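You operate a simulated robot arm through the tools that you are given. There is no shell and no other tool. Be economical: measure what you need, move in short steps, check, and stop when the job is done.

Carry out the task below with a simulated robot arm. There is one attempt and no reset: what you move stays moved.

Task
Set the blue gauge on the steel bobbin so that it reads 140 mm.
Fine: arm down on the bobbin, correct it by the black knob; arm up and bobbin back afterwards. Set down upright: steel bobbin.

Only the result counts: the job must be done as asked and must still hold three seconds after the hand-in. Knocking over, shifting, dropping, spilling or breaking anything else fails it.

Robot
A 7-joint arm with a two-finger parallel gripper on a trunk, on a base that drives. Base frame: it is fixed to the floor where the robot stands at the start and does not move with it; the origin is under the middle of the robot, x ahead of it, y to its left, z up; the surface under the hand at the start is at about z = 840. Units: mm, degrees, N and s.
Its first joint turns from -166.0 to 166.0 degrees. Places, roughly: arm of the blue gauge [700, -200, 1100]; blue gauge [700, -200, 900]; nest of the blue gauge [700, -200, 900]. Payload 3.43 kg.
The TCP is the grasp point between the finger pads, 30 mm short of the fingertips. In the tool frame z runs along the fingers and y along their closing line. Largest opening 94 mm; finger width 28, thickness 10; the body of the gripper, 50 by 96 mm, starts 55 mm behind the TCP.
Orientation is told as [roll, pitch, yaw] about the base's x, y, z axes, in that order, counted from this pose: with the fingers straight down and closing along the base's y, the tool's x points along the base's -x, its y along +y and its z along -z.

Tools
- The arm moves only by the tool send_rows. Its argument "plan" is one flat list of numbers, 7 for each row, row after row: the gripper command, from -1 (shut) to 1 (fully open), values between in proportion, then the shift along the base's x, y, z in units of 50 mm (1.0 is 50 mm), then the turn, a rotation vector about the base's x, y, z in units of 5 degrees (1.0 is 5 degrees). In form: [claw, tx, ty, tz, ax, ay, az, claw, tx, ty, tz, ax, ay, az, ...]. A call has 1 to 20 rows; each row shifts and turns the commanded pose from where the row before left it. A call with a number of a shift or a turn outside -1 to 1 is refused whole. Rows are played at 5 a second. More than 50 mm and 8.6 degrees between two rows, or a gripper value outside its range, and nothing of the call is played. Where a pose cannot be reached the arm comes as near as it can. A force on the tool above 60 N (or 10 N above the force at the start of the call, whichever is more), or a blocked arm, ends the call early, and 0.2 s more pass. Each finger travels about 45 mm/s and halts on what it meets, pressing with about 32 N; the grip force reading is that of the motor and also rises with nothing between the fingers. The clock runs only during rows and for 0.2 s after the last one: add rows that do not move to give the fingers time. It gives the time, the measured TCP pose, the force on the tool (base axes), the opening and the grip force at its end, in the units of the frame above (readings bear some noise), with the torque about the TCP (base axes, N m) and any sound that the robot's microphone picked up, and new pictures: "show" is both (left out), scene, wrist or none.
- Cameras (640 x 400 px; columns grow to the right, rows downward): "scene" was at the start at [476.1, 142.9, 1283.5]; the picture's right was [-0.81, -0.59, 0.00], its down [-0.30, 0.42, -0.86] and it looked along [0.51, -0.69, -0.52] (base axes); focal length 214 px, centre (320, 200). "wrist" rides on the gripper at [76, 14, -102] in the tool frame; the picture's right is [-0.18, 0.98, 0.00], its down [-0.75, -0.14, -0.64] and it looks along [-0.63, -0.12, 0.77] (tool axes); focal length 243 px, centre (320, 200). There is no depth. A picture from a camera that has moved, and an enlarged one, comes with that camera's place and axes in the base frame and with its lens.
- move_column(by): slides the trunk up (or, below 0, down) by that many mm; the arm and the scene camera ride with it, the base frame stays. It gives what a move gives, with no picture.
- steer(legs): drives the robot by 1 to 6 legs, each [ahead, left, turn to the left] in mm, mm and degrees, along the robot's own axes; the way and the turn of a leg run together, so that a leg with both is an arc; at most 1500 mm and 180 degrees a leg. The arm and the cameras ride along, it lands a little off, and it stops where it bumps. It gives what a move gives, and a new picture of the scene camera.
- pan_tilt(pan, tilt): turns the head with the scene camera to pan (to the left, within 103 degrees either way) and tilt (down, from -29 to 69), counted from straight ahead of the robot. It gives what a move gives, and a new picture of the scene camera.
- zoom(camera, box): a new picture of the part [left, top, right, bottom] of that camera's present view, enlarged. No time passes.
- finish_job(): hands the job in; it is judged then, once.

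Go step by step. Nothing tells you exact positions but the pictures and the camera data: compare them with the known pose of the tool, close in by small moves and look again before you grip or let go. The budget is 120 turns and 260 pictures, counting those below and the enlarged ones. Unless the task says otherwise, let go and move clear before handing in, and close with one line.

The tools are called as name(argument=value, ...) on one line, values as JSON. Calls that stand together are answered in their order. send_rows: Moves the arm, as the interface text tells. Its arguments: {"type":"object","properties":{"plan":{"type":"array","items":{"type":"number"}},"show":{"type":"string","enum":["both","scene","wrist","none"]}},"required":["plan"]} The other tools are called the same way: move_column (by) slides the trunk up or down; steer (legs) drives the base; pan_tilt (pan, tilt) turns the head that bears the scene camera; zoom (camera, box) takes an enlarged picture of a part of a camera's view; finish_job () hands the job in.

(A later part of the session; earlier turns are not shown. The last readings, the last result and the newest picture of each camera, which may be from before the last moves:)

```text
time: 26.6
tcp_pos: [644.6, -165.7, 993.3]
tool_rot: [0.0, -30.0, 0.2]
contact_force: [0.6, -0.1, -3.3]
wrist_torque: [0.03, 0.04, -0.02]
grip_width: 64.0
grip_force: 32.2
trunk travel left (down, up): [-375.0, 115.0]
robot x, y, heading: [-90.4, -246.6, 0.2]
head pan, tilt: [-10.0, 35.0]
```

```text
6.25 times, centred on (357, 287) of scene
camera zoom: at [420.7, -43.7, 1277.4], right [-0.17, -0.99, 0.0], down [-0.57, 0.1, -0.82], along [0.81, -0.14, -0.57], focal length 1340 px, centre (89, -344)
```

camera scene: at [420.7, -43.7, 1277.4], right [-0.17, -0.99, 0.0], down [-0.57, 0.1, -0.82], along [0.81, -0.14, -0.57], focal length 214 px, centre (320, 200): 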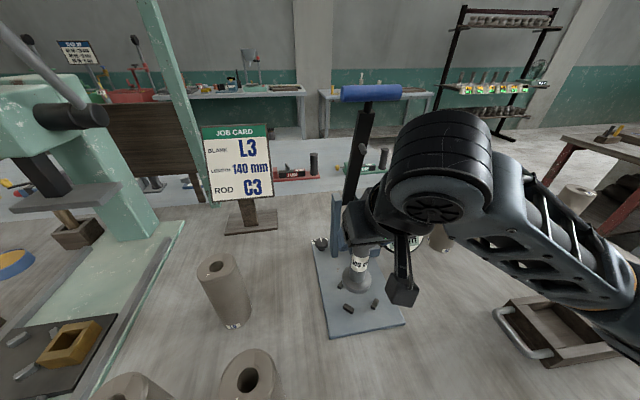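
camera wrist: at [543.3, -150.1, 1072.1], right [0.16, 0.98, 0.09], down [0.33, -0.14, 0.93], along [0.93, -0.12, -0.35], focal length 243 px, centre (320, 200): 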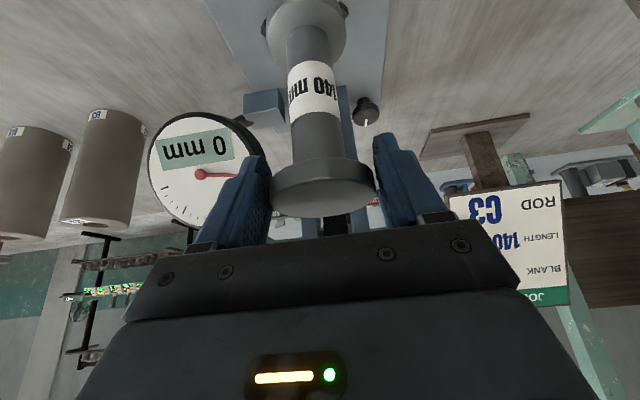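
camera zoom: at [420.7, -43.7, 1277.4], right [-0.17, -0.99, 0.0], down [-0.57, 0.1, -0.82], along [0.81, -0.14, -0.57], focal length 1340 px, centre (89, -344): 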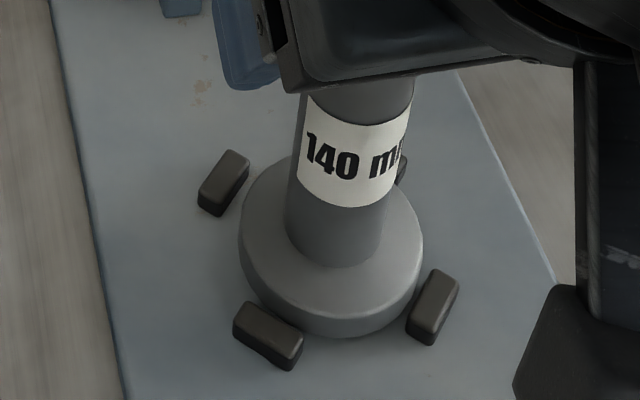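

It's now below the earlier contact height with no force, so it is inside the pegs. I'll lower until it rests.

send_rows(plan=[-1, 0, 0, -0.04, 0, 0, 0, -1, 0, 0, -0.04, 0, 0, 0, -1, 0, 0, -0.04, 0, 0, 0, -1, 0, 0, -0.04, 0, 0, 0, -1, 0, 0, -0.04, 0, 0, 0], show="none")

zoom(camera="scene", box=[325, 255, 389, 319])

```text
time: 27.8
tcp_pos: [645.3, -166.9, 986.7]
tool_rot: [0.0, -30.4, 0.1]
contact_force: [-0.3, 0.6, 31.0]
wrist_torque: [0.06, -0.02, 0.01]
grip_width: 63.8
grip_force: 32.2
trunk travel left (down, up): [-375.0, 115.0]
robot x, y, heading: [-89.0, -242.5, -0.1]
head pan, tilt: [-10.0, 35.0]
```

```text
6.25 times, centred on (357, 287) of scene
camera zoom: at [419.9, -43.8, 1278.4], right [-0.17, -0.99, 0.0], down [-0.56, 0.1, -0.82], along [0.81, -0.14, -0.57], focal length 1340 px, centre (89, -344)
```

zoom: 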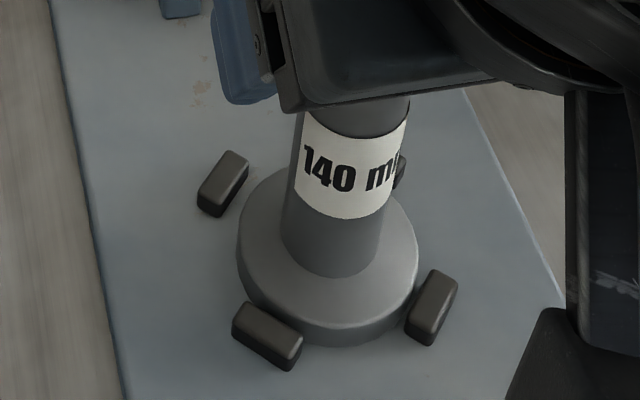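

It's seated (31 N at the plate). I'll ease off, open and withdraw along the tool axis.

send_rows(plan=[-1, 0, 0, 0.04, 0, 0, 0, 0.75, 0, 0, 0, 0, 0, 0, 0.75, 0, 0, 0, 0, 0, 0, 0.75, 0, 0, 0, 0, 0, 0, 0.75, -0.15, 0, 0.3, 0, 0, 0, 0.75, -0.3, 0, 0.7, 0, 0, 0, 0.75, -0.2, 0, 0.8, 0, 0, 0, 0.75, 0, 0, 0, 0, 0, 0])

zoom(camera="scene", box=[300, 200, 420, 340])

```text
time: 29.6
tcp_pos: [615.0, -166.1, 1078.1]
tool_rot: [-0.1, -30.0, 0.2]
contact_force: [0.6, -0.8, -0.2]
wrist_torque: [-0.02, 0.03, -0.02]
grip_width: 82.2
grip_force: 0.1
trunk travel left (down, up): [-375.0, 115.0]
robot x, y, heading: [-91.0, -244.4, -0.1]
head pan, tilt: [-10.0, 35.0]
camera scene: at [420.6, -43.7, 1277.4], right [-0.17, -0.99, 0.0], down [-0.57, 0.1, -0.82], along [0.81, -0.14, -0.57], focal length 214 px, centre (320, 200)
camera wrist: at [496.4, -151.9, 1129.6], right [0.16, 0.98, 0.09], down [0.33, -0.14, 0.93], along [0.93, -0.12, -0.35], focal length 243 px, centre (320, 200)
```

scene: 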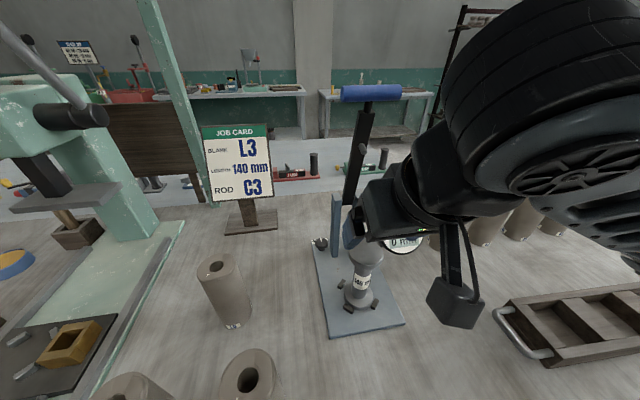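
wrist: 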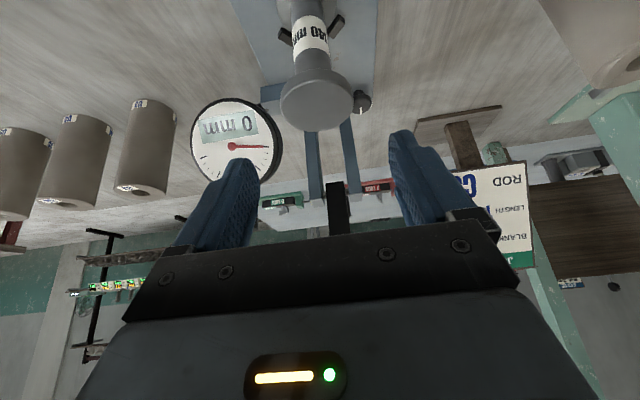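

```text
2.86 times, centred on (360, 270) of scene
camera zoom: at [420.6, -43.7, 1277.4], right [-0.17, -0.99, 0.0], down [-0.57, 0.1, -0.82], along [0.81, -0.14, -0.57], focal length 613 px, centre (206, 0)
```

zoom: 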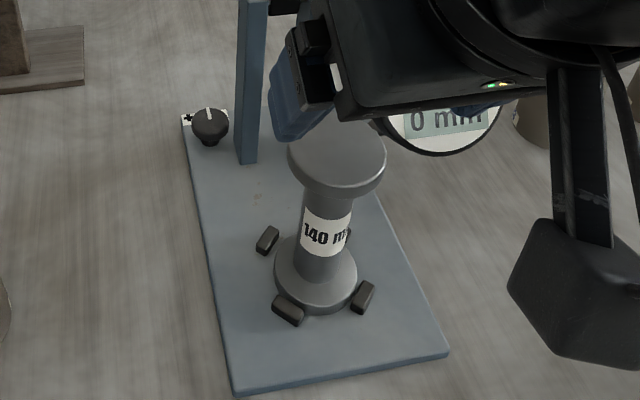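

The bobbin stands cleanly between the four pegs. Next I'll raise the hand, straighten it and turn it 90° so the fingers can straddle the blue handle.

send_rows(plan=[0.75, -0.2, 0, 0.9, 0, 0, 0, 0.75, 0, 0, 0.9, 0, 0, 0, 0.75, 0, 0, 0.9, 0, 0, 0, 0.75, 0, 0, 0.9, 0, 0, 0, 0.75, 0, 0, 0.9, 0, 0, 0, 0.75, 0, 0, 0.9, 0, 0, 0, 0.75, 0, 0, 0.5, 0, 0, 0, 0.75, 0, 0, 0, 0, 1, 0, 0.75, 0, 0, 0, 0, 1, 0, 0.75, 0, 0, 0, 0, 1, 0, 0.75, 0, 0, 0, 0, 1, 0, 0.75, 0, 0, 0, 0, 1, 0, 0.75, 0, 0, 0, 0, 1, 0], show="none")

send_rows(plan=[0.6, 0, 0, 0, 0, 0, -1, 0.6, 0, 0, 0, 0, 0, -1, 0.6, 0, 0, 0, 0, 0, -1, 0.6, 0, 0, 0, 0, 0, -1, 0.6, 0, 0, 0, 0, 0, -1, 0.6, 0, 0, 0, 0, 0, -1, 0.6, 0, 0, 0, 0, 0, -1, 0.6, 0, 0, 0, 0, 0, -1, 0.6, 0, 0, 0, 0, 0, -1, 0.6, 0, 0, 0, 0, 0, -1, 0.6, 0, 0, 0, 0, 0, -1, 0.6, 0, 0, 0, 0, 0, -1, 0.6, 0, 0, 0, 0, 0, -1, 0.6, 0, 0, 0, 0, 0, -1, 0.6, 0, 0, 0, 0, 0, -1, 0.6, 0, 0, 0, 0, 0, -1, 0.6, 0, 0, 0, 0, 0, -1, 0.6, 0, 0, 0, 0, 0, -1, 0.6, 0, 0, 0, 0, 0, 0])

```text
time: 32.4
tcp_pos: [603.0, -164.3, 1369.5]
tool_rot: [0.0, 0.1, 0.2]
contact_force: [-0.4, 1.2, -0.2]
wrist_torque: [0.01, -0.02, 0.01]
grip_width: 82.1
grip_force: 0.0
trunk travel left (down, up): [-375.0, 115.0]
robot x, y, heading: [-91.1, -244.6, -0.0]
head pan, tilt: [-10.0, 35.0]
```

```text
time: 36.4
tcp_pos: [601.7, -165.1, 1372.2]
tool_rot: [0.0, 0.1, -89.8]
contact_force: [-0.4, 0.1, -0.2]
wrist_torque: [0.05, 0.01, -0.01]
grip_width: 75.1
grip_force: 0.0
trunk travel left (down, up): [-375.0, 115.0]
robot x, y, heading: [-86.3, -247.0, 0.0]
head pan, tilt: [-10.0, 35.0]
camera scene: at [420.6, -43.7, 1277.4], right [-0.17, -0.99, 0.0], down [-0.57, 0.1, -0.82], along [0.81, -0.14, -0.57], focal length 214 px, centre (320, 200)
camera wrist: at [616.6, -89.3, 1474.2], right [0.98, -0.18, 0.0], down [-0.14, -0.75, 0.64], along [-0.12, -0.63, -0.77], focal length 243 px, centre (320, 200)
```

scene: 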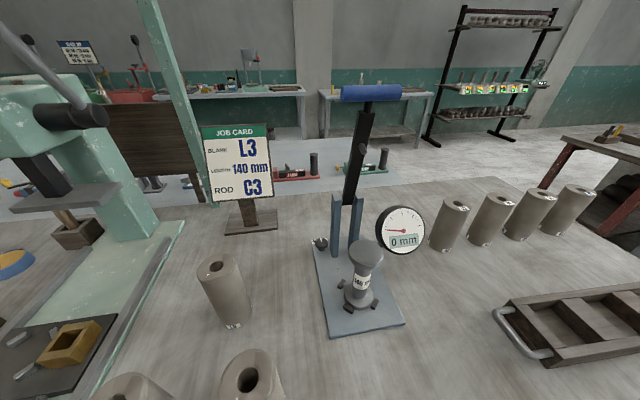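
wrist: 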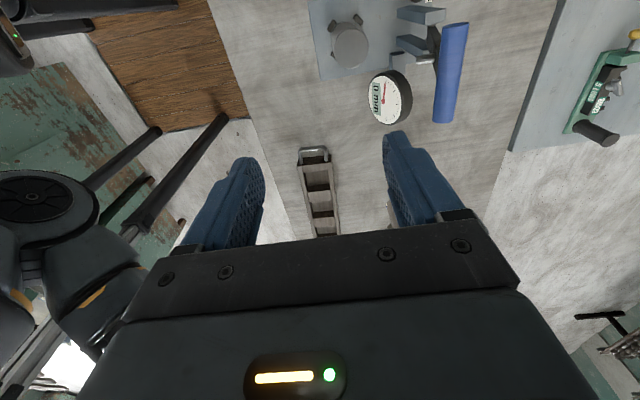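

Handle: centre about [722,-165,1229], ~84 mm long and ~25 mm thick, along y. I'll hover over its +y half, clear of the rod.

send_rows(plan=[0.6, 0.8, 0.2, 0, 0, 0, 0, 0.6, 0.8, 0.2, 0, 0, 0, 0, 0.6, 0.8, 0.2, 0, 0, 0, 0, 0.6, 0, 0, -0.8, 0, 0, 0, 0.6, 0, 0, -0.8, 0, 0, 0, 0.6, 0, 0, 0, 0, 0, 0])

zoom(camera="scene", box=[310, 20, 450, 200])

```text
time: 37.8
tcp_pos: [724.0, -131.8, 1291.3]
tool_rot: [-0.1, -0.1, -89.9]
contact_force: [0.4, -0.1, 0.0]
wrist_torque: [0.02, 0.01, 0.01]
grip_width: 75.0
grip_force: 0.1
trunk travel left (down, up): [-375.0, 115.0]
robot x, y, heading: [-85.6, -246.8, 0.1]
head pan, tilt: [-10.0, 35.0]
camera scene: at [420.6, -43.6, 1277.4], right [-0.17, -0.99, 0.0], down [-0.57, 0.1, -0.82], along [0.81, -0.14, -0.57], focal length 214 px, centre (320, 200)
camera wrist: at [737.1, -56.3, 1393.7], right [0.98, -0.18, 0.0], down [-0.14, -0.75, 0.64], along [-0.12, -0.63, -0.77], focal length 243 px, centre (320, 200)
```

scene: 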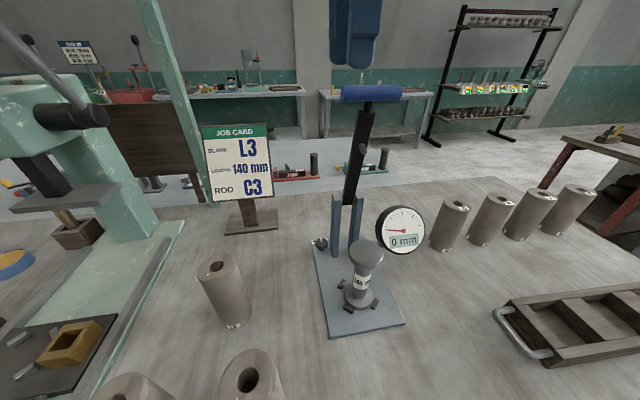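
wrist: 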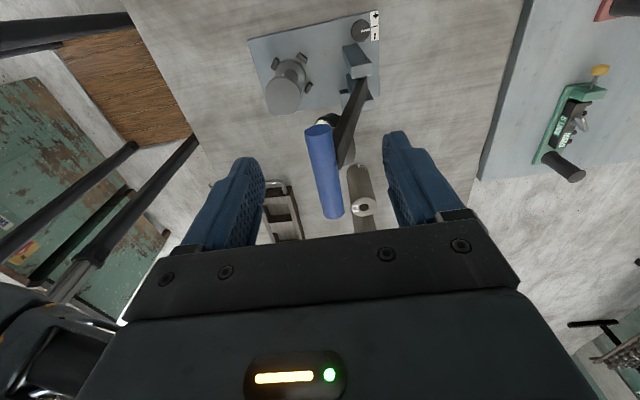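

```text
2.22 times, centred on (380, 110) of scene
camera zoom: at [420.6, -43.6, 1277.4], right [-0.17, -0.99, 0.0], down [-0.57, 0.1, -0.82], along [0.81, -0.14, -0.57], focal length 477 px, centre (187, 400)
```

zoom: 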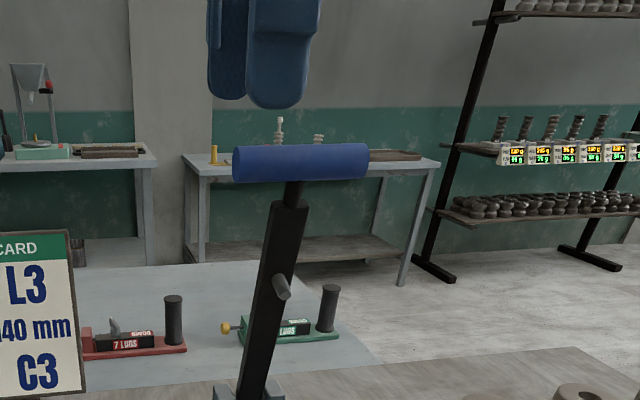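

Handle aligned at x≈722. I'll shift y −6 mm, lower to z≈1235 and close.

send_rows(plan=[0.6, -0.04, -0.12, -0.3, 0, 0, 0, 0.6, 0, 0, -0.5, 0, 0, 0, 0.6, 0, 0, -0.32, 0, 0, 0, 0.6, 0, 0, 0, 0, 0, 0])

zoom(camera="scene", box=[310, 20, 450, 200])

```text
time: 38.8
tcp_pos: [719.7, -142.1, 1234.7]
tool_rot: [0.0, 0.0, -90.0]
contact_force: [0.3, 0.2, 0.3]
wrist_torque: [0.02, -0.02, -0.01]
grip_width: 75.1
grip_force: 0.0
trunk travel left (down, up): [-375.0, 115.0]
robot x, y, heading: [-88.2, -247.1, 0.2]
head pan, tilt: [-10.0, 35.0]
camera scene: at [420.7, -43.7, 1277.4], right [-0.17, -0.99, 0.0], down [-0.57, 0.1, -0.82], along [0.81, -0.14, -0.57], focal length 214 px, centre (320, 200)
camera wrist: at [734.4, -65.4, 1337.1], right [0.98, -0.18, 0.0], down [-0.14, -0.75, 0.64], along [-0.12, -0.63, -0.77], focal length 243 px, centre (320, 200)
```

scene: 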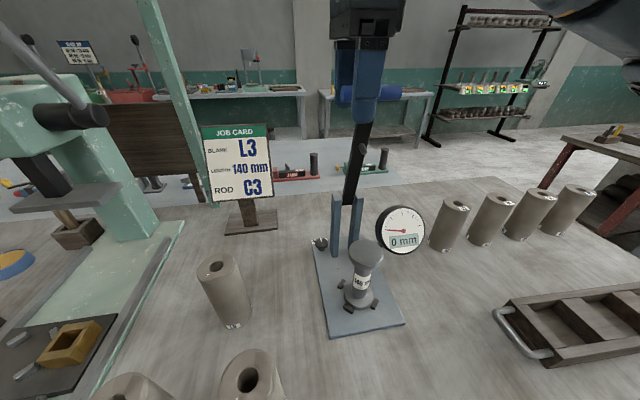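
wrist: 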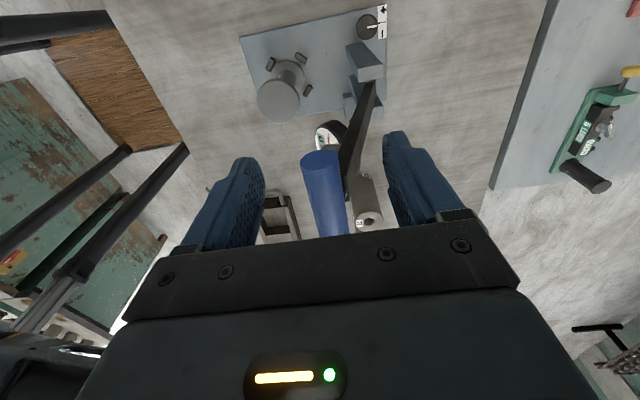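

```text
2.22 times, centred on (380, 110) of scene
camera zoom: at [420.7, -43.7, 1277.4], right [-0.17, -0.99, 0.0], down [-0.57, 0.1, -0.82], along [0.81, -0.14, -0.57], focal length 477 px, centre (187, 400)
```

zoom: 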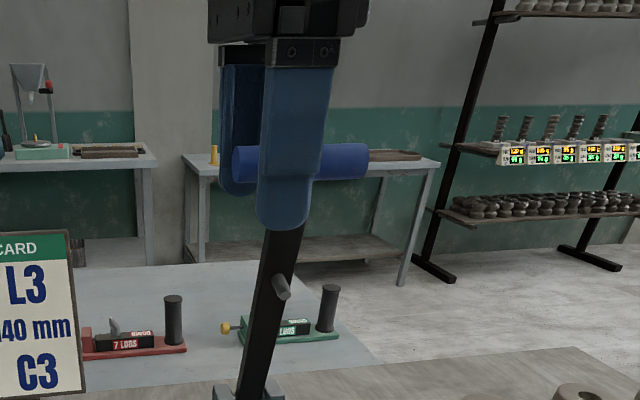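

send_rows(plan=[0.6, 0.04, 0.1, 0, 0, 0, 0, -1, 0, 0, 0, 0, 0, 0, -1, 0, 0, 0, 0, 0, 0, -1, 0, 0, 0, 0, 0, 0, -1, 0, 0, 0, 0, 0, 0, -1, 0, 0, 0, 0, 0, 0], show="none")

zoom(camera="scene", box=[310, 20, 450, 200])

```text
time: 40.2
tcp_pos: [723.0, -136.7, 1235.2]
tool_rot: [-0.1, 0.0, -89.9]
contact_force: [-1.1, 0.9, -0.3]
wrist_torque: [-0.04, 0.0, -0.12]
grip_width: 23.1
grip_force: 45.3
trunk travel left (down, up): [-375.0, 115.0]
robot x, y, heading: [-91.2, -247.7, 0.1]
head pan, tilt: [-10.0, 35.0]
```

```text
2.22 times, centred on (380, 110) of scene
camera zoom: at [420.6, -43.7, 1277.4], right [-0.17, -0.99, 0.0], down [-0.57, 0.1, -0.82], along [0.81, -0.14, -0.57], focal length 477 px, centre (187, 400)
```

zoom: 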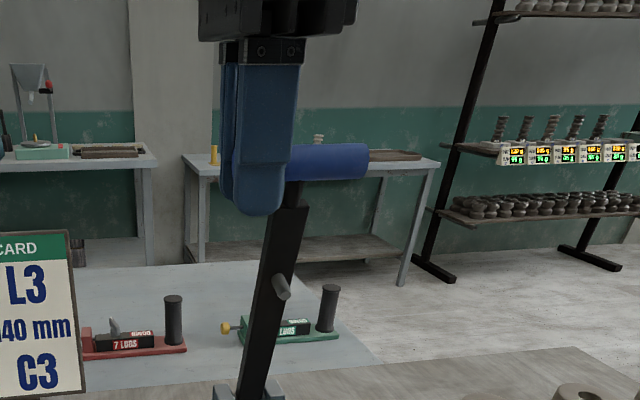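

Handle gripped (23 mm). I'll swing it along its arc toward the nest in small steps, watching the force.

send_rows(plan=[-1, -0.452, 0, -0.138, 0, 0, 0, -1, -0.348, 0, -0.142, 0, 0, 0, -1, -0.332, 0, -0.174, 0, 0, 0, -1, -0.316, 0, -0.202, 0, 0, 0, -1, 0, 0, 0, 0, 0, 0], show="scene")

```text
time: 41.4
tcp_pos: [649.3, -135.5, 1203.8]
tool_rot: [0.1, 0.0, -89.8]
contact_force: [-17.8, 5.9, 23.7]
wrist_torque: [-0.15, -0.02, -0.23]
grip_width: 20.7
grip_force: 45.5
trunk travel left (down, up): [-375.0, 115.0]
robot x, y, heading: [-92.1, -246.8, 0.0]
head pan, tilt: [-10.0, 35.0]
camera scene: at [419.4, -43.5, 1278.0], right [-0.17, -0.99, 0.0], down [-0.56, 0.1, -0.82], along [0.81, -0.14, -0.57], focal length 214 px, centre (320, 200)
```

scene: 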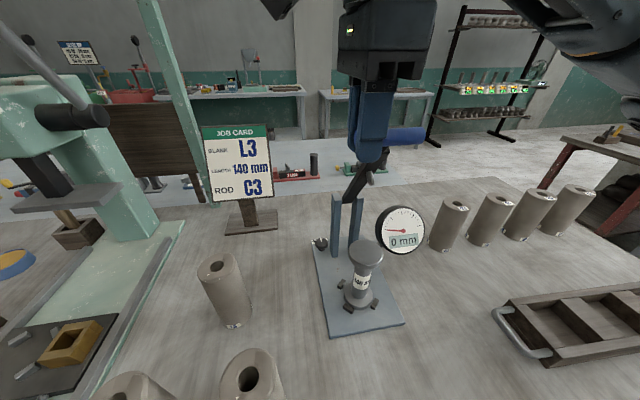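

The force is purely radial: my path was a bit inside the true arc. I'll ease outward and continue with a lower pivot estimate.

send_rows(plan=[-1, -0.035, 0, 0.05, 0, 0, 0, -1, 0, 0, 0, 0, 0, 0], show="none")

```text
time: 42.0
tcp_pos: [649.0, -136.1, 1205.6]
tool_rot: [0.0, -0.1, -89.9]
contact_force: [-5.2, 11.3, 2.2]
wrist_torque: [0.29, 0.15, -0.25]
grip_width: 19.8
grip_force: 45.3
trunk travel left (down, up): [-375.0, 115.0]
robot x, y, heading: [-86.5, -247.7, -0.0]
head pan, tilt: [-10.0, 35.0]
```

zoom(camera="scene", box=[310, 60, 450, 220])

zoom(camera="wrist", box=[220, 80, 420, 260])

```text
2.50 times, centred on (380, 140) of scene
camera zoom: at [420.5, -43.3, 1277.2], right [-0.17, -0.99, 0.0], down [-0.56, 0.1, -0.82], along [0.81, -0.14, -0.57], focal length 536 px, centre (170, 350)
```

zoom: 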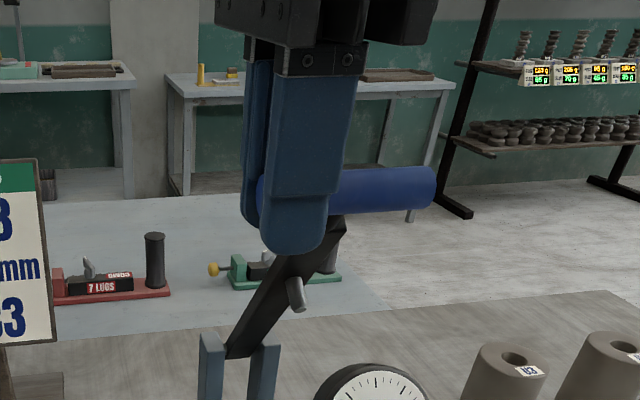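

```text
2.22 times, centred on (320, 170) of wrist
camera zoom: at [663.0, -60.3, 1307.0], right [0.98, -0.18, 0.0], down [-0.14, -0.75, 0.64], along [-0.12, -0.63, -0.77], focal length 539 px, centre (320, 267)
```

zoom: 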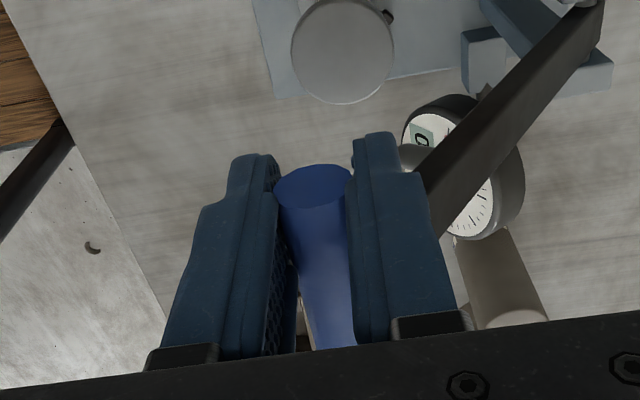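

The handle is still well held. Refined pivot ≈ [771, 997], radius 237; I'll continue to about 45° and check.

send_rows(plan=[-1, -0.258, 0.03, -0.17, 0, 0, 0, -1, -0.328, 0, -0.25, 0, 0, 0, -1, -0.306, 0, -0.28, 0, 0, 0, -1, 0, 0, 0, 0, 0, 0], show="scene")

```text
time: 43.0
tcp_pos: [607.8, -136.9, 1167.2]
tool_rot: [0.1, -0.1, -89.9]
contact_force: [31.0, 3.1, -24.9]
wrist_torque: [-0.16, -0.32, 0.0]
grip_width: 19.6
grip_force: 44.6
trunk travel left (down, up): [-375.0, 115.0]
robot x, y, heading: [-85.2, -247.0, 0.2]
head pan, tilt: [-10.0, 35.0]
camera scene: at [422.5, -43.6, 1276.4], right [-0.17, -0.99, 0.0], down [-0.57, 0.1, -0.82], along [0.81, -0.14, -0.57], focal length 214 px, centre (320, 200)
```

scene: 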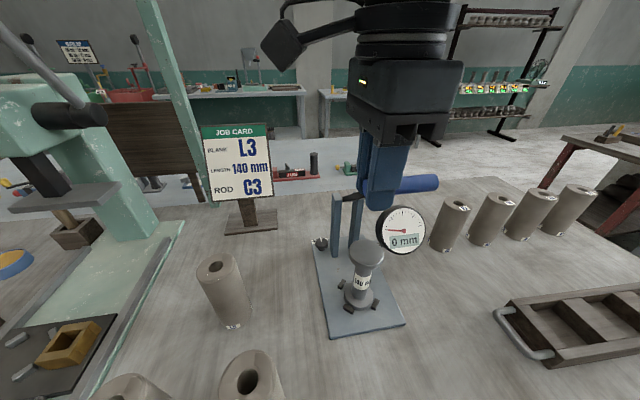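

send_rows(plan=[-1, 0.055, 0, -0.055, 0, 0, 0, -1, 0, 0, 0, 0, 0, 0], show="none")

```text
time: 43.6
tcp_pos: [606.1, -135.8, 1167.8]
tool_rot: [-0.1, 0.0, -89.8]
contact_force: [7.1, -7.2, -6.0]
wrist_torque: [-0.11, -0.14, -0.19]
grip_width: 19.7
grip_force: 45.3
trunk travel left (down, up): [-375.0, 115.0]
robot x, y, heading: [-90.0, -245.8, 0.3]
head pan, tilt: [-10.0, 35.0]
```

send_rows(plan=[-1, -0.246, 0, -0.3, 0, 0, 0, -1, -0.226, 0, -0.316, 0, 0, 0, -1, 0, 0, 0, 0, 0, 0], show="none")

```text
time: 44.4
tcp_pos: [586.2, -137.1, 1135.2]
tool_rot: [0.1, 0.0, -89.8]
contact_force: [20.5, -11.7, -11.2]
wrist_torque: [-0.59, -0.44, -0.06]
grip_width: 19.6
grip_force: 45.4
trunk travel left (down, up): [-375.0, 115.0]
robot x, y, heading: [-89.6, -245.3, 0.3]
head pan, tilt: [-10.0, 35.0]
```

send_rows(plan=[-1, 0.04, 0.02, -0.02, 0, 0, 0, -1, -0.18, 0, -0.324, 0, 0, 0, -1, -0.15, 0, -0.34, 0, 0, 0, -1, 0, 0, 0, 0, 0, 0])

zoom(camera="scene", box=[310, 120, 450, 300])

```text
time: 45.4
tcp_pos: [567.9, -134.5, 1095.9]
tool_rot: [-2.0, 1.9, -90.4]
contact_force: [36.6, -29.1, -9.4]
wrist_torque: [0.29, -0.67, 0.16]
grip_width: 19.6
grip_force: 45.4
trunk travel left (down, up): [-375.0, 115.0]
robot x, y, heading: [-86.9, -245.0, 0.0]
head pan, tilt: [-10.0, 35.0]
camera scene: at [422.2, -44.9, 1276.9], right [-0.17, -0.99, 0.0], down [-0.57, 0.1, -0.82], along [0.81, -0.14, -0.57], focal length 214 px, centre (320, 200)
camera wrist: at [586.3, -61.4, 1200.2], right [0.98, -0.19, -0.04], down [-0.13, -0.77, 0.62], along [-0.15, -0.6, -0.78], focal length 243 px, centre (320, 200)
```

scene: 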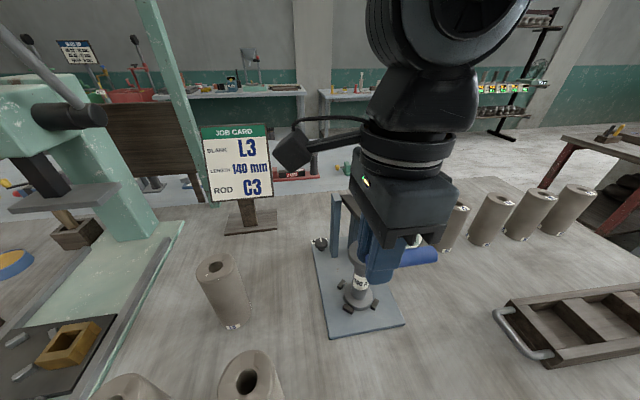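
wrist: 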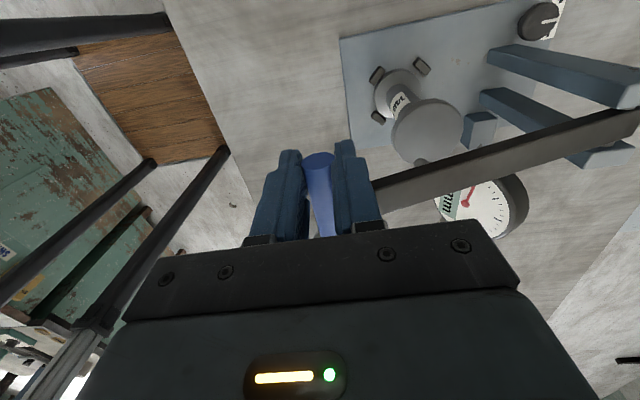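

```text
2.22 times, centred on (380, 210) of scene
camera zoom: at [422.2, -44.9, 1276.9], right [-0.17, -0.99, 0.0], down [-0.57, 0.1, -0.82], along [0.81, -0.14, -0.57], focal length 477 px, centre (187, 178)
```

zoom: 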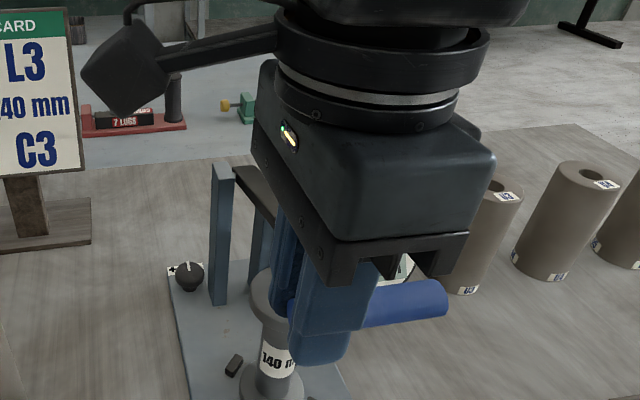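

The sideways force shows the gauge is turned by ~5°, so the handle drifts toward −y as it comes down. I'll ease −y and inward.

send_rows(plan=[-1, 0.05, -0.1, 0, 0, 0, 0, -1, 0, -0.08, 0, 0, 0, 0, -1, 0, 0, 0, 0, 0, 0], show="none")

```text
time: 46.2
tcp_pos: [569.2, -134.7, 1099.0]
tool_rot: [-0.8, 1.0, -89.5]
contact_force: [22.7, 39.2, -9.6]
wrist_torque: [0.61, -0.37, -0.42]
grip_width: 20.2
grip_force: 44.9
trunk travel left (down, up): [-375.0, 115.0]
robot x, y, heading: [-91.8, -245.3, 0.2]
head pan, tilt: [-10.0, 35.0]
```

send_rows(plan=[-1, 0.03, 0.09, -0.02, 0, 0, 0, -1, 0, 0, 0, 0, 0, 0], show="none")

```text
time: 46.8
tcp_pos: [568.3, -135.9, 1099.4]
tool_rot: [-1.2, 1.3, -90.0]
contact_force: [-2.5, 7.3, 1.5]
wrist_torque: [1.42, -0.14, -0.18]
grip_width: 19.2
grip_force: 45.3
trunk travel left (down, up): [-375.0, 115.0]
robot x, y, heading: [-87.0, -241.5, 0.0]
head pan, tilt: [-10.0, 35.0]
```

Forces are relaxed. Continuing down two more small steps.

send_rows(plan=[-1, -0.12, -0.01, -0.35, 0, 0, 0, -1, -0.09, -0.01, -0.36, 0, 0, 0, -1, 0, 0, 0, 0, 0, 0], show="scene")

```text
time: 47.6
tcp_pos: [561.4, -136.6, 1062.4]
tool_rot: [-2.3, 2.3, -89.3]
contact_force: [-40.7, 28.7, 5.1]
wrist_torque: [1.38, 0.57, -0.98]
grip_width: 19.7
grip_force: 45.2
out of reach, approached as far as the arm can: row 1, 2
trunk travel left (down, up): [-375.0, 115.0]
robot x, y, heading: [-89.7, -244.7, 0.2]
head pan, tilt: [-10.0, 35.0]
camera scene: at [418.9, -42.5, 1277.9], right [-0.17, -0.99, 0.0], down [-0.56, 0.1, -0.82], along [0.81, -0.14, -0.57], focal length 214 px, centre (320, 200)
```

scene: 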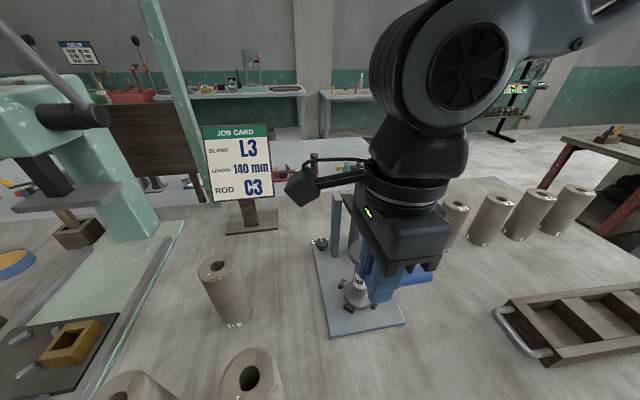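

I'm at the arm's near reach limit. The gauge's arm is within ~15° of the bobbin; I'll open the fingers and see whether it holds by itself.

send_rows(plan=[0, 0, 0, 0, 0, 0, 0, 0, 0, 0, 0, 0, 0, 0, 0, 0, 0, 0, 0, 0, 0])

```text
time: 48.4
tcp_pos: [566.8, -142.4, 1060.9]
tool_rot: [-2.3, 1.8, -89.6]
contact_force: [0.5, 3.0, -0.1]
wrist_torque: [-0.18, 0.06, 0.02]
grip_width: 48.0
grip_force: 1.4
trunk travel left (down, up): [-375.0, 115.0]
robot x, y, heading: [-90.7, -245.3, -0.0]
head pan, tilt: [-10.0, 35.0]
camera scene: at [420.9, -43.7, 1277.3], right [-0.17, -0.99, 0.0], down [-0.57, 0.1, -0.82], along [0.81, -0.14, -0.57], focal length 214 px, centre (320, 200)
camera wrist: at [583.9, -68.3, 1165.1], right [0.98, -0.18, -0.05], down [-0.11, -0.77, 0.62], along [-0.14, -0.61, -0.78], focal length 243 px, centre (320, 200)
```

scene: 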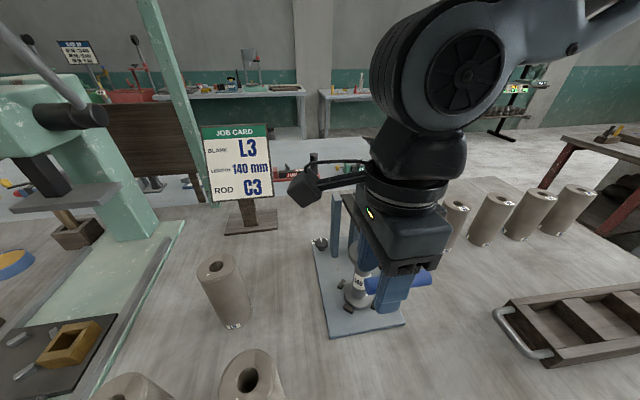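
wrist: 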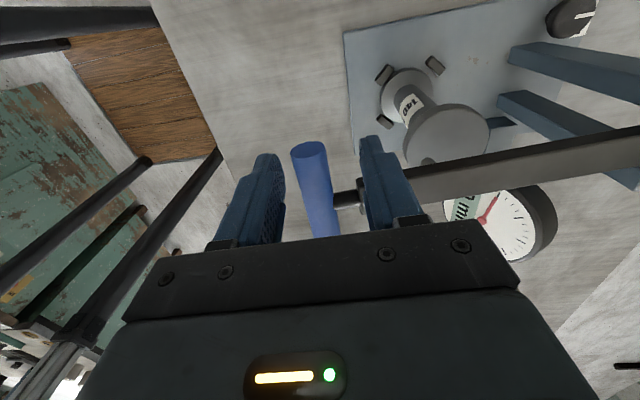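

The arm holds where it is. I'll raise the trunk to lift the fingers straight off the handle.

move_column(by=80)

steer(legs=[[-80, 0, 0]])

```text
time: 49.6
tcp_pos: [564.9, -141.2, 1140.4]
tool_rot: [-2.4, 1.8, -89.7]
contact_force: [-1.2, -0.8, 0.5]
wrist_torque: [0.03, -0.04, 0.03]
grip_width: 47.2
grip_force: 0.0
trunk travel left (down, up): [-455.0, 35.0]
robot x, y, heading: [-89.7, -244.6, 0.1]
head pan, tilt: [-10.0, 35.0]
```

```text
time: 50.6
tcp_pos: [484.9, -142.0, 1140.7]
tool_rot: [-2.3, 1.9, -89.8]
contact_force: [0.3, 0.0, -0.2]
wrist_torque: [0.02, -0.02, -0.02]
grip_width: 47.2
grip_force: 0.1
trunk travel left (down, up): [-455.0, 35.0]
robot x, y, heading: [-170.2, -249.2, 0.0]
head pan, tilt: [-10.0, 35.0]
camera scene: at [339.7, -44.7, 1357.3], right [-0.17, -0.98, 0.0], down [-0.57, 0.1, -0.82], along [0.81, -0.14, -0.57], focal length 214 px, centre (320, 200)
```

scene: 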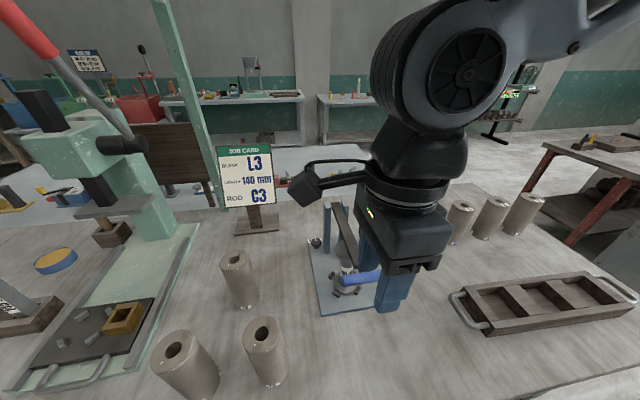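

zoom(camera="scene", box=[300, 180, 440, 320])

zoom(camera="wrist", box=[280, 0, 640, 240])

```text
2.86 times, centred on (370, 250) of scene
camera zoom: at [339.7, -44.7, 1357.3], right [-0.17, -0.98, 0.0], down [-0.57, 0.1, -0.82], along [0.81, -0.14, -0.57], focal length 613 px, centre (177, 57)
```

zoom: 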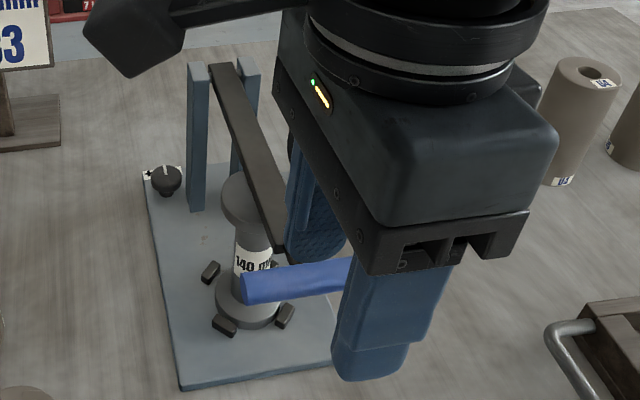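

```text
1.67 times, centred on (460, 120) of wrist
camera zoom: at [502.6, -70.0, 1245.6], right [0.98, -0.18, -0.05], down [-0.11, -0.77, 0.62], along [-0.15, -0.61, -0.78], focal length 404 px, centre (87, 333)
```

zoom: 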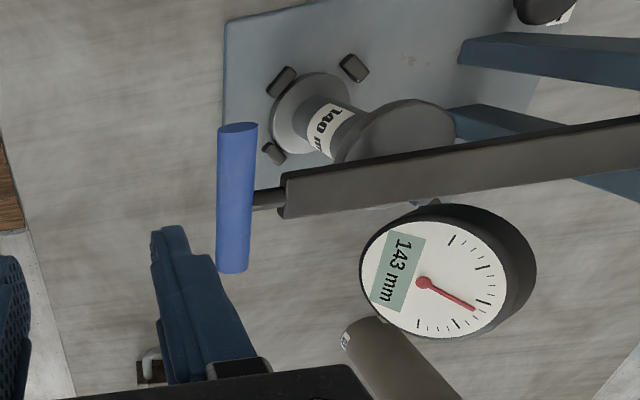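

The dial reads 143 mm and the arm appears to lie on the bobbin. I'll press lightly on the handle with closed fingers to confirm it is fully down.

send_rows(plan=[-1, 0.7, -0.24, 0, 0, 0, 0, -1, 0.7, -0.24, 0, 0, 0, 0, -1, 0, 0, -0.4, 0, 0, 0, -1, 0, 0, -0.4, 0, 0, 0, -1, 0, 0, 0, 0, 0, 0])

send_rows(plan=[-1, 0, 0, -0.16, 0, 0, 0, -1, 0, 0, -0.16, 0, 0, 0, -1, 0, 0, -0.16, 0, 0, 0, -1, 0, 0, -0.16, 0, 0, 0, -1, 0, 0, -0.16, 0, 0, 0, -1, 0, 0, -0.16, 0, 0, 0])

```text
time: 51.8
tcp_pos: [555.8, -165.9, 1099.5]
tool_rot: [-2.3, 1.8, -89.9]
contact_force: [-0.6, 0.1, 0.5]
wrist_torque: [0.04, -0.02, 0.0]
grip_width: 0.0
grip_force: 31.9
trunk travel left (down, up): [-455.0, 35.0]
robot x, y, heading: [-170.3, -241.4, -0.1]
head pan, tilt: [-10.0, 35.0]
camera scene: at [339.5, -44.8, 1357.4], right [-0.17, -0.98, 0.0], down [-0.56, 0.1, -0.82], along [0.81, -0.14, -0.57], focal length 214 px, centre (320, 200)
camera wrist: at [573.7, -93.7, 1204.6], right [0.98, -0.18, -0.04], down [-0.11, -0.77, 0.62], along [-0.15, -0.61, -0.78], focal length 243 px, centre (320, 200)
```

scene: 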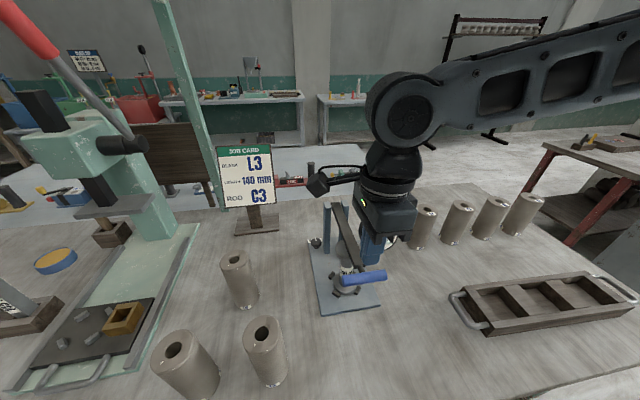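
wrist: 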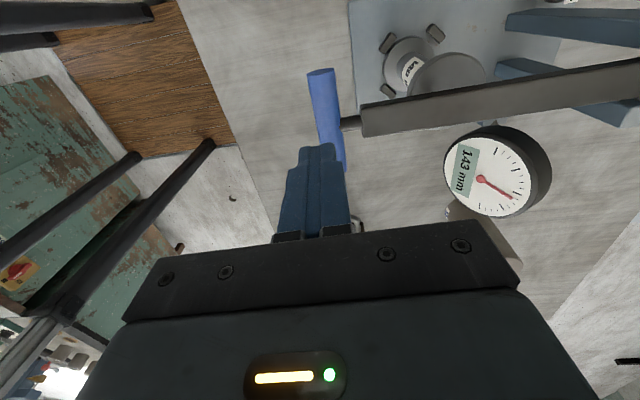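

```text
time: 53.2
tcp_pos: [554.0, -167.9, 1058.3]
tool_rot: [-1.9, 2.0, -89.8]
contact_force: [-4.0, -7.1, 59.7]
wrist_torque: [-0.91, -0.15, -0.05]
grip_width: 0.0
grip_force: 32.2
trunk travel left (down, up): [-455.0, 35.0]
robot x, y, heading: [-167.3, -242.2, -0.0]
head pan, tilt: [-10.0, 35.0]
camera scene: at [337.8, -45.2, 1359.6], right [-0.17, -0.98, 0.0], down [-0.56, 0.1, -0.82], along [0.81, -0.14, -0.57], focal length 214 px, centre (320, 200)
camera wrist: at [571.4, -95.2, 1162.3], right [0.98, -0.18, -0.04], down [-0.12, -0.78, 0.62], along [-0.14, -0.6, -0.78], focal length 243 px, centre (320, 200)
```

scene: 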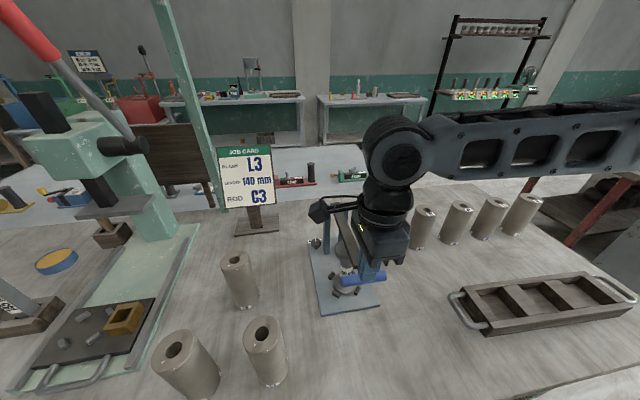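
wrist: 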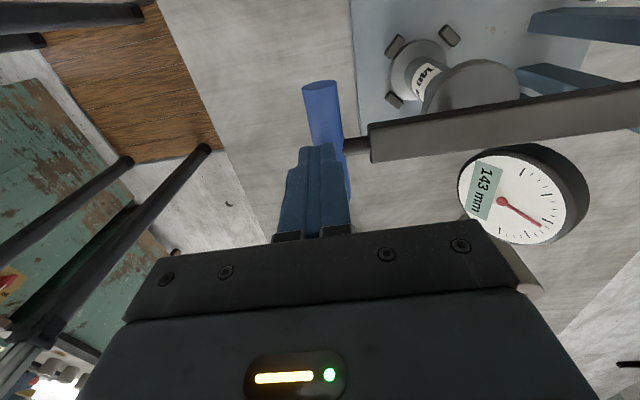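

It doesn't budge at 60 N and still reads 143, so the arm is fully down on the bobbin; I need −3 mm by the knob. I'll lift off, drive back forward and inspect the knob.

send_rows(plan=[-1, 0, 0, 0.3, 0, 0, 0, -1, 0, 0, 0.8, 0, 0, 0, -1, 0, 0, 0.9, 0, 0, 0, 0, 0, 0.6, 0.9, 0, 0, 0, 0, 0, 0.8, 0, 0, 0, 0], show="none")

steer(legs=[[100, 0, 0]])

```text
refused: row 4 steps farther than a row can; nothing moved
```

```text
time: 54.0
tcp_pos: [554.5, -166.4, 1058.2]
tool_rot: [-2.5, 1.9, -89.6]
contact_force: [-15.8, -5.9, 39.5]
wrist_torque: [-0.69, 0.35, -0.22]
grip_width: 0.0
grip_force: 32.5
trunk travel left (down, up): [-455.0, 35.0]
robot x, y, heading: [-167.1, -249.1, 0.2]
head pan, tilt: [-10.0, 35.0]
stopped in leg 1: the force on the tool passed its limit at 90 N (the readings are from after the stop); the commanded pose is now the measured one
camera scene: at [343.7, -45.5, 1357.7], right [-0.17, -0.98, 0.0], down [-0.56, 0.1, -0.82], along [0.81, -0.14, -0.57], focal length 214 px, centre (320, 200)
```

scene: 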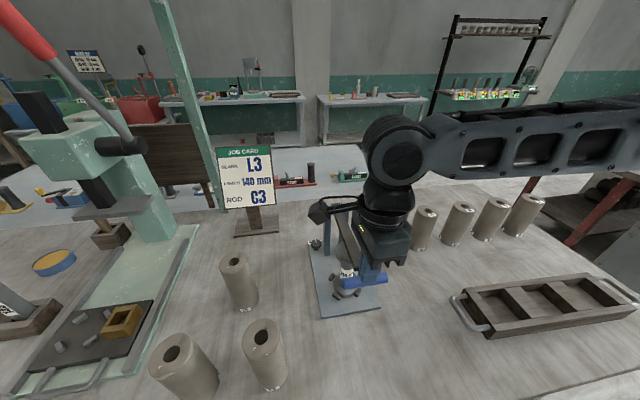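

My lift was refused, and the drive then pushed on the handle and stopped at once; that was my error in chaining them. I'll lift first and check that the gauge hasn't shifted.

send_rows(plan=[-1, 0, 0, 0.3, 0, 0, 0, -1, 0, 0, 0.8, 0, 0, 0, -1, 0, 0, 0.9, 0, 0, 0, 0, 0, 0.6, 0.7, 0, 0, 0, 0, 0, 0.8, 0, 0, 0, 0])

zoom(camera="scene", box=[290, 190, 430, 330])

```text
time: 55.2
tcp_pos: [558.6, -96.5, 1191.0]
tool_rot: [-2.5, 1.9, -89.7]
contact_force: [0.2, 0.2, -1.3]
wrist_torque: [0.02, -0.06, 0.02]
grip_width: 47.3
grip_force: 0.2
trunk travel left (down, up): [-455.0, 35.0]
robot x, y, heading: [-165.4, -247.0, 0.3]
head pan, tilt: [-10.0, 35.0]
camera scene: at [345.1, -45.6, 1357.9], right [-0.17, -0.98, 0.0], down [-0.56, 0.1, -0.82], along [0.81, -0.14, -0.57], focal length 214 px, centre (320, 200)
camera wrist: at [576.9, -23.3, 1295.4], right [0.98, -0.18, -0.05], down [-0.11, -0.77, 0.62], along [-0.15, -0.61, -0.78], focal length 243 px, centre (320, 200)
```

scene: 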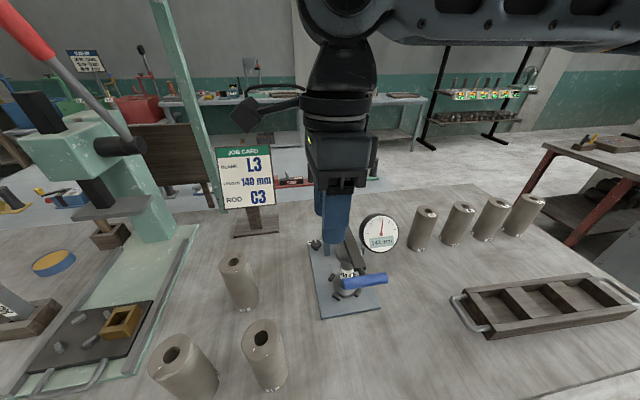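
wrist: 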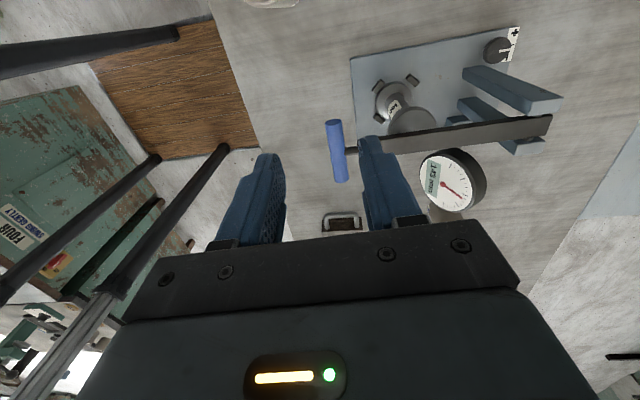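

```text
2.86 times, centred on (360, 260) of scene
camera zoom: at [345.1, -45.6, 1357.9], right [-0.17, -0.98, 0.0], down [-0.56, 0.1, -0.82], along [0.81, -0.14, -0.57], focal length 613 px, centre (206, 29)
```

zoom: 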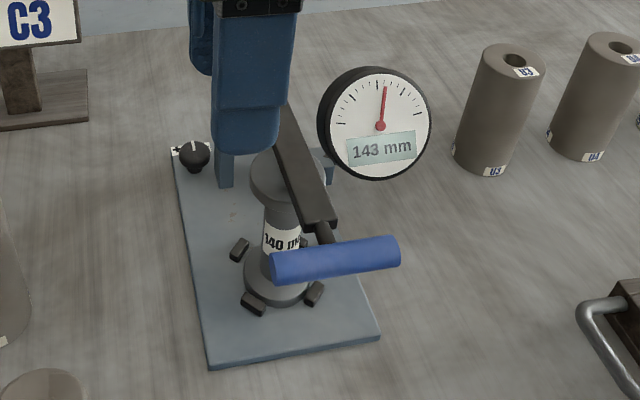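

The gauge is in place and still reads 143. Now I'll drive forward 90 mm.

steer(legs=[[90, 0, 0]])

```text
time: 56.2
tcp_pos: [646.1, -95.3, 1189.9]
tool_rot: [-2.5, 1.9, -89.7]
contact_force: [-0.3, -0.2, 0.5]
wrist_torque: [0.03, -0.02, 0.0]
grip_width: 47.1
grip_force: 0.1
trunk travel left (down, up): [-455.0, 35.0]
robot x, y, heading: [-76.4, -243.0, 0.1]
head pan, tilt: [-10.0, 35.0]
camera scene: at [433.7, -45.1, 1357.5], right [-0.17, -0.98, 0.0], down [-0.56, 0.1, -0.82], along [0.81, -0.14, -0.57], focal length 214 px, centre (320, 200)
```

scene: 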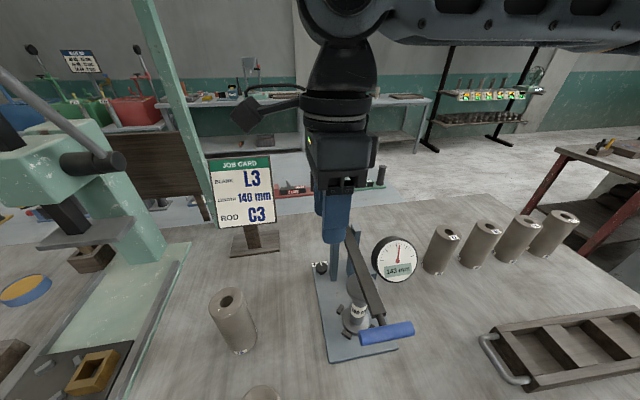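

send_rows(plan=[0.2, 0.77, 0.2, 0, -0.88, -0.1, 0, 0.2, 0.77, 0.2, 0, -0.88, -0.1, 0, 0.2, 0.77, 0.2, -0.3, -0.88, -0.1, 0, 0.2, 0.77, 0.1, -0.5, -0.88, -0.1, 0, 0.2, 0, 0, -0.6, 0, 0, 0, 0.2, 0, 0, 0, 0, 0, 0])

zoom(camera="wrist", box=[220, 0, 420, 130])

zoom(camera="scene", box=[290, 210, 410, 310])

```text
time: 57.6
tcp_pos: [802.8, -60.6, 1120.2]
tool_rot: [-0.8, -15.8, -89.9]
contact_force: [0.8, -0.3, -1.1]
wrist_torque: [-0.01, 0.0, 0.03]
grip_width: 56.4
grip_force: 0.0
trunk travel left (down, up): [-455.0, 35.0]
robot x, y, heading: [-78.0, -246.8, 0.0]
head pan, tilt: [-10.0, 35.0]
camera scene: at [434.0, -44.9, 1357.4], right [-0.17, -0.98, 0.0], down [-0.56, 0.1, -0.82], along [0.81, -0.14, -0.57], focal length 214 px, centre (320, 200)
camera wrist: at [817.1, 40.0, 1197.0], right [0.98, -0.18, 0.04], down [-0.13, -0.55, 0.82], along [-0.13, -0.82, -0.56], focal length 243 px, centre (320, 200)
```

scene: 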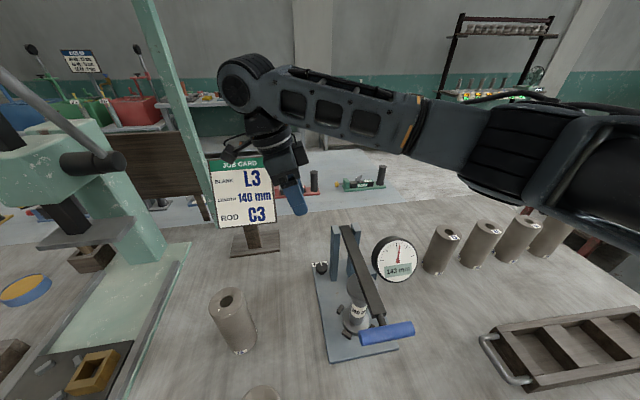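
wrist: 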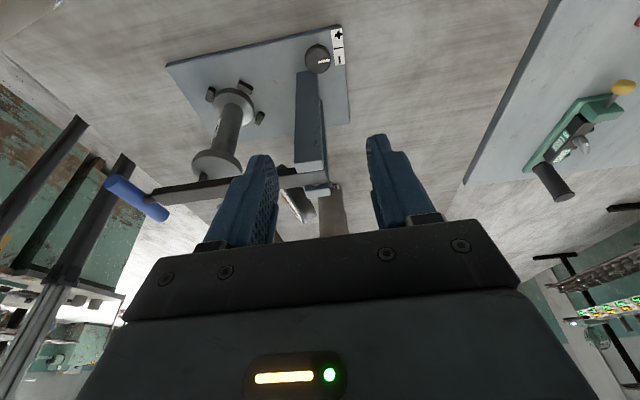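

```text
3.08 times, centred on (320, 65) of wrist
camera zoom: at [817.1, 40.0, 1197.0], right [0.98, -0.18, 0.04], down [-0.13, -0.55, 0.82], along [-0.13, -0.82, -0.56], focal length 746 px, centre (320, 615)
```

zoom: 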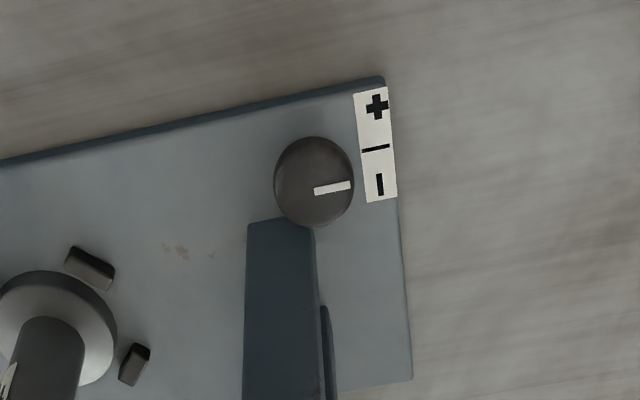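

```text
4.00 times, centred on (350, 260) of scene
camera zoom: at [434.0, -44.9, 1357.4], right [-0.17, -0.98, 0.0], down [-0.56, 0.1, -0.82], along [0.81, -0.14, -0.57], focal length 858 px, centre (200, -40)
```

zoom: 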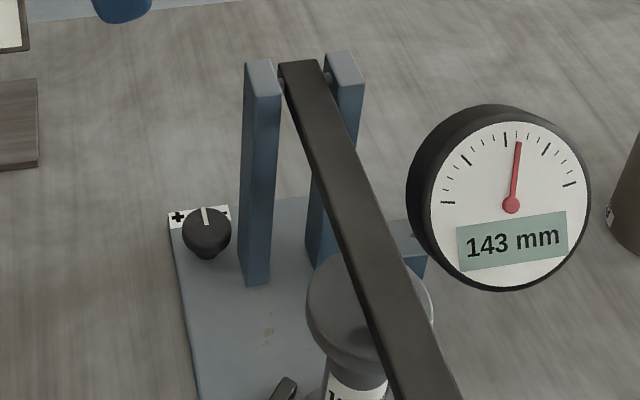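

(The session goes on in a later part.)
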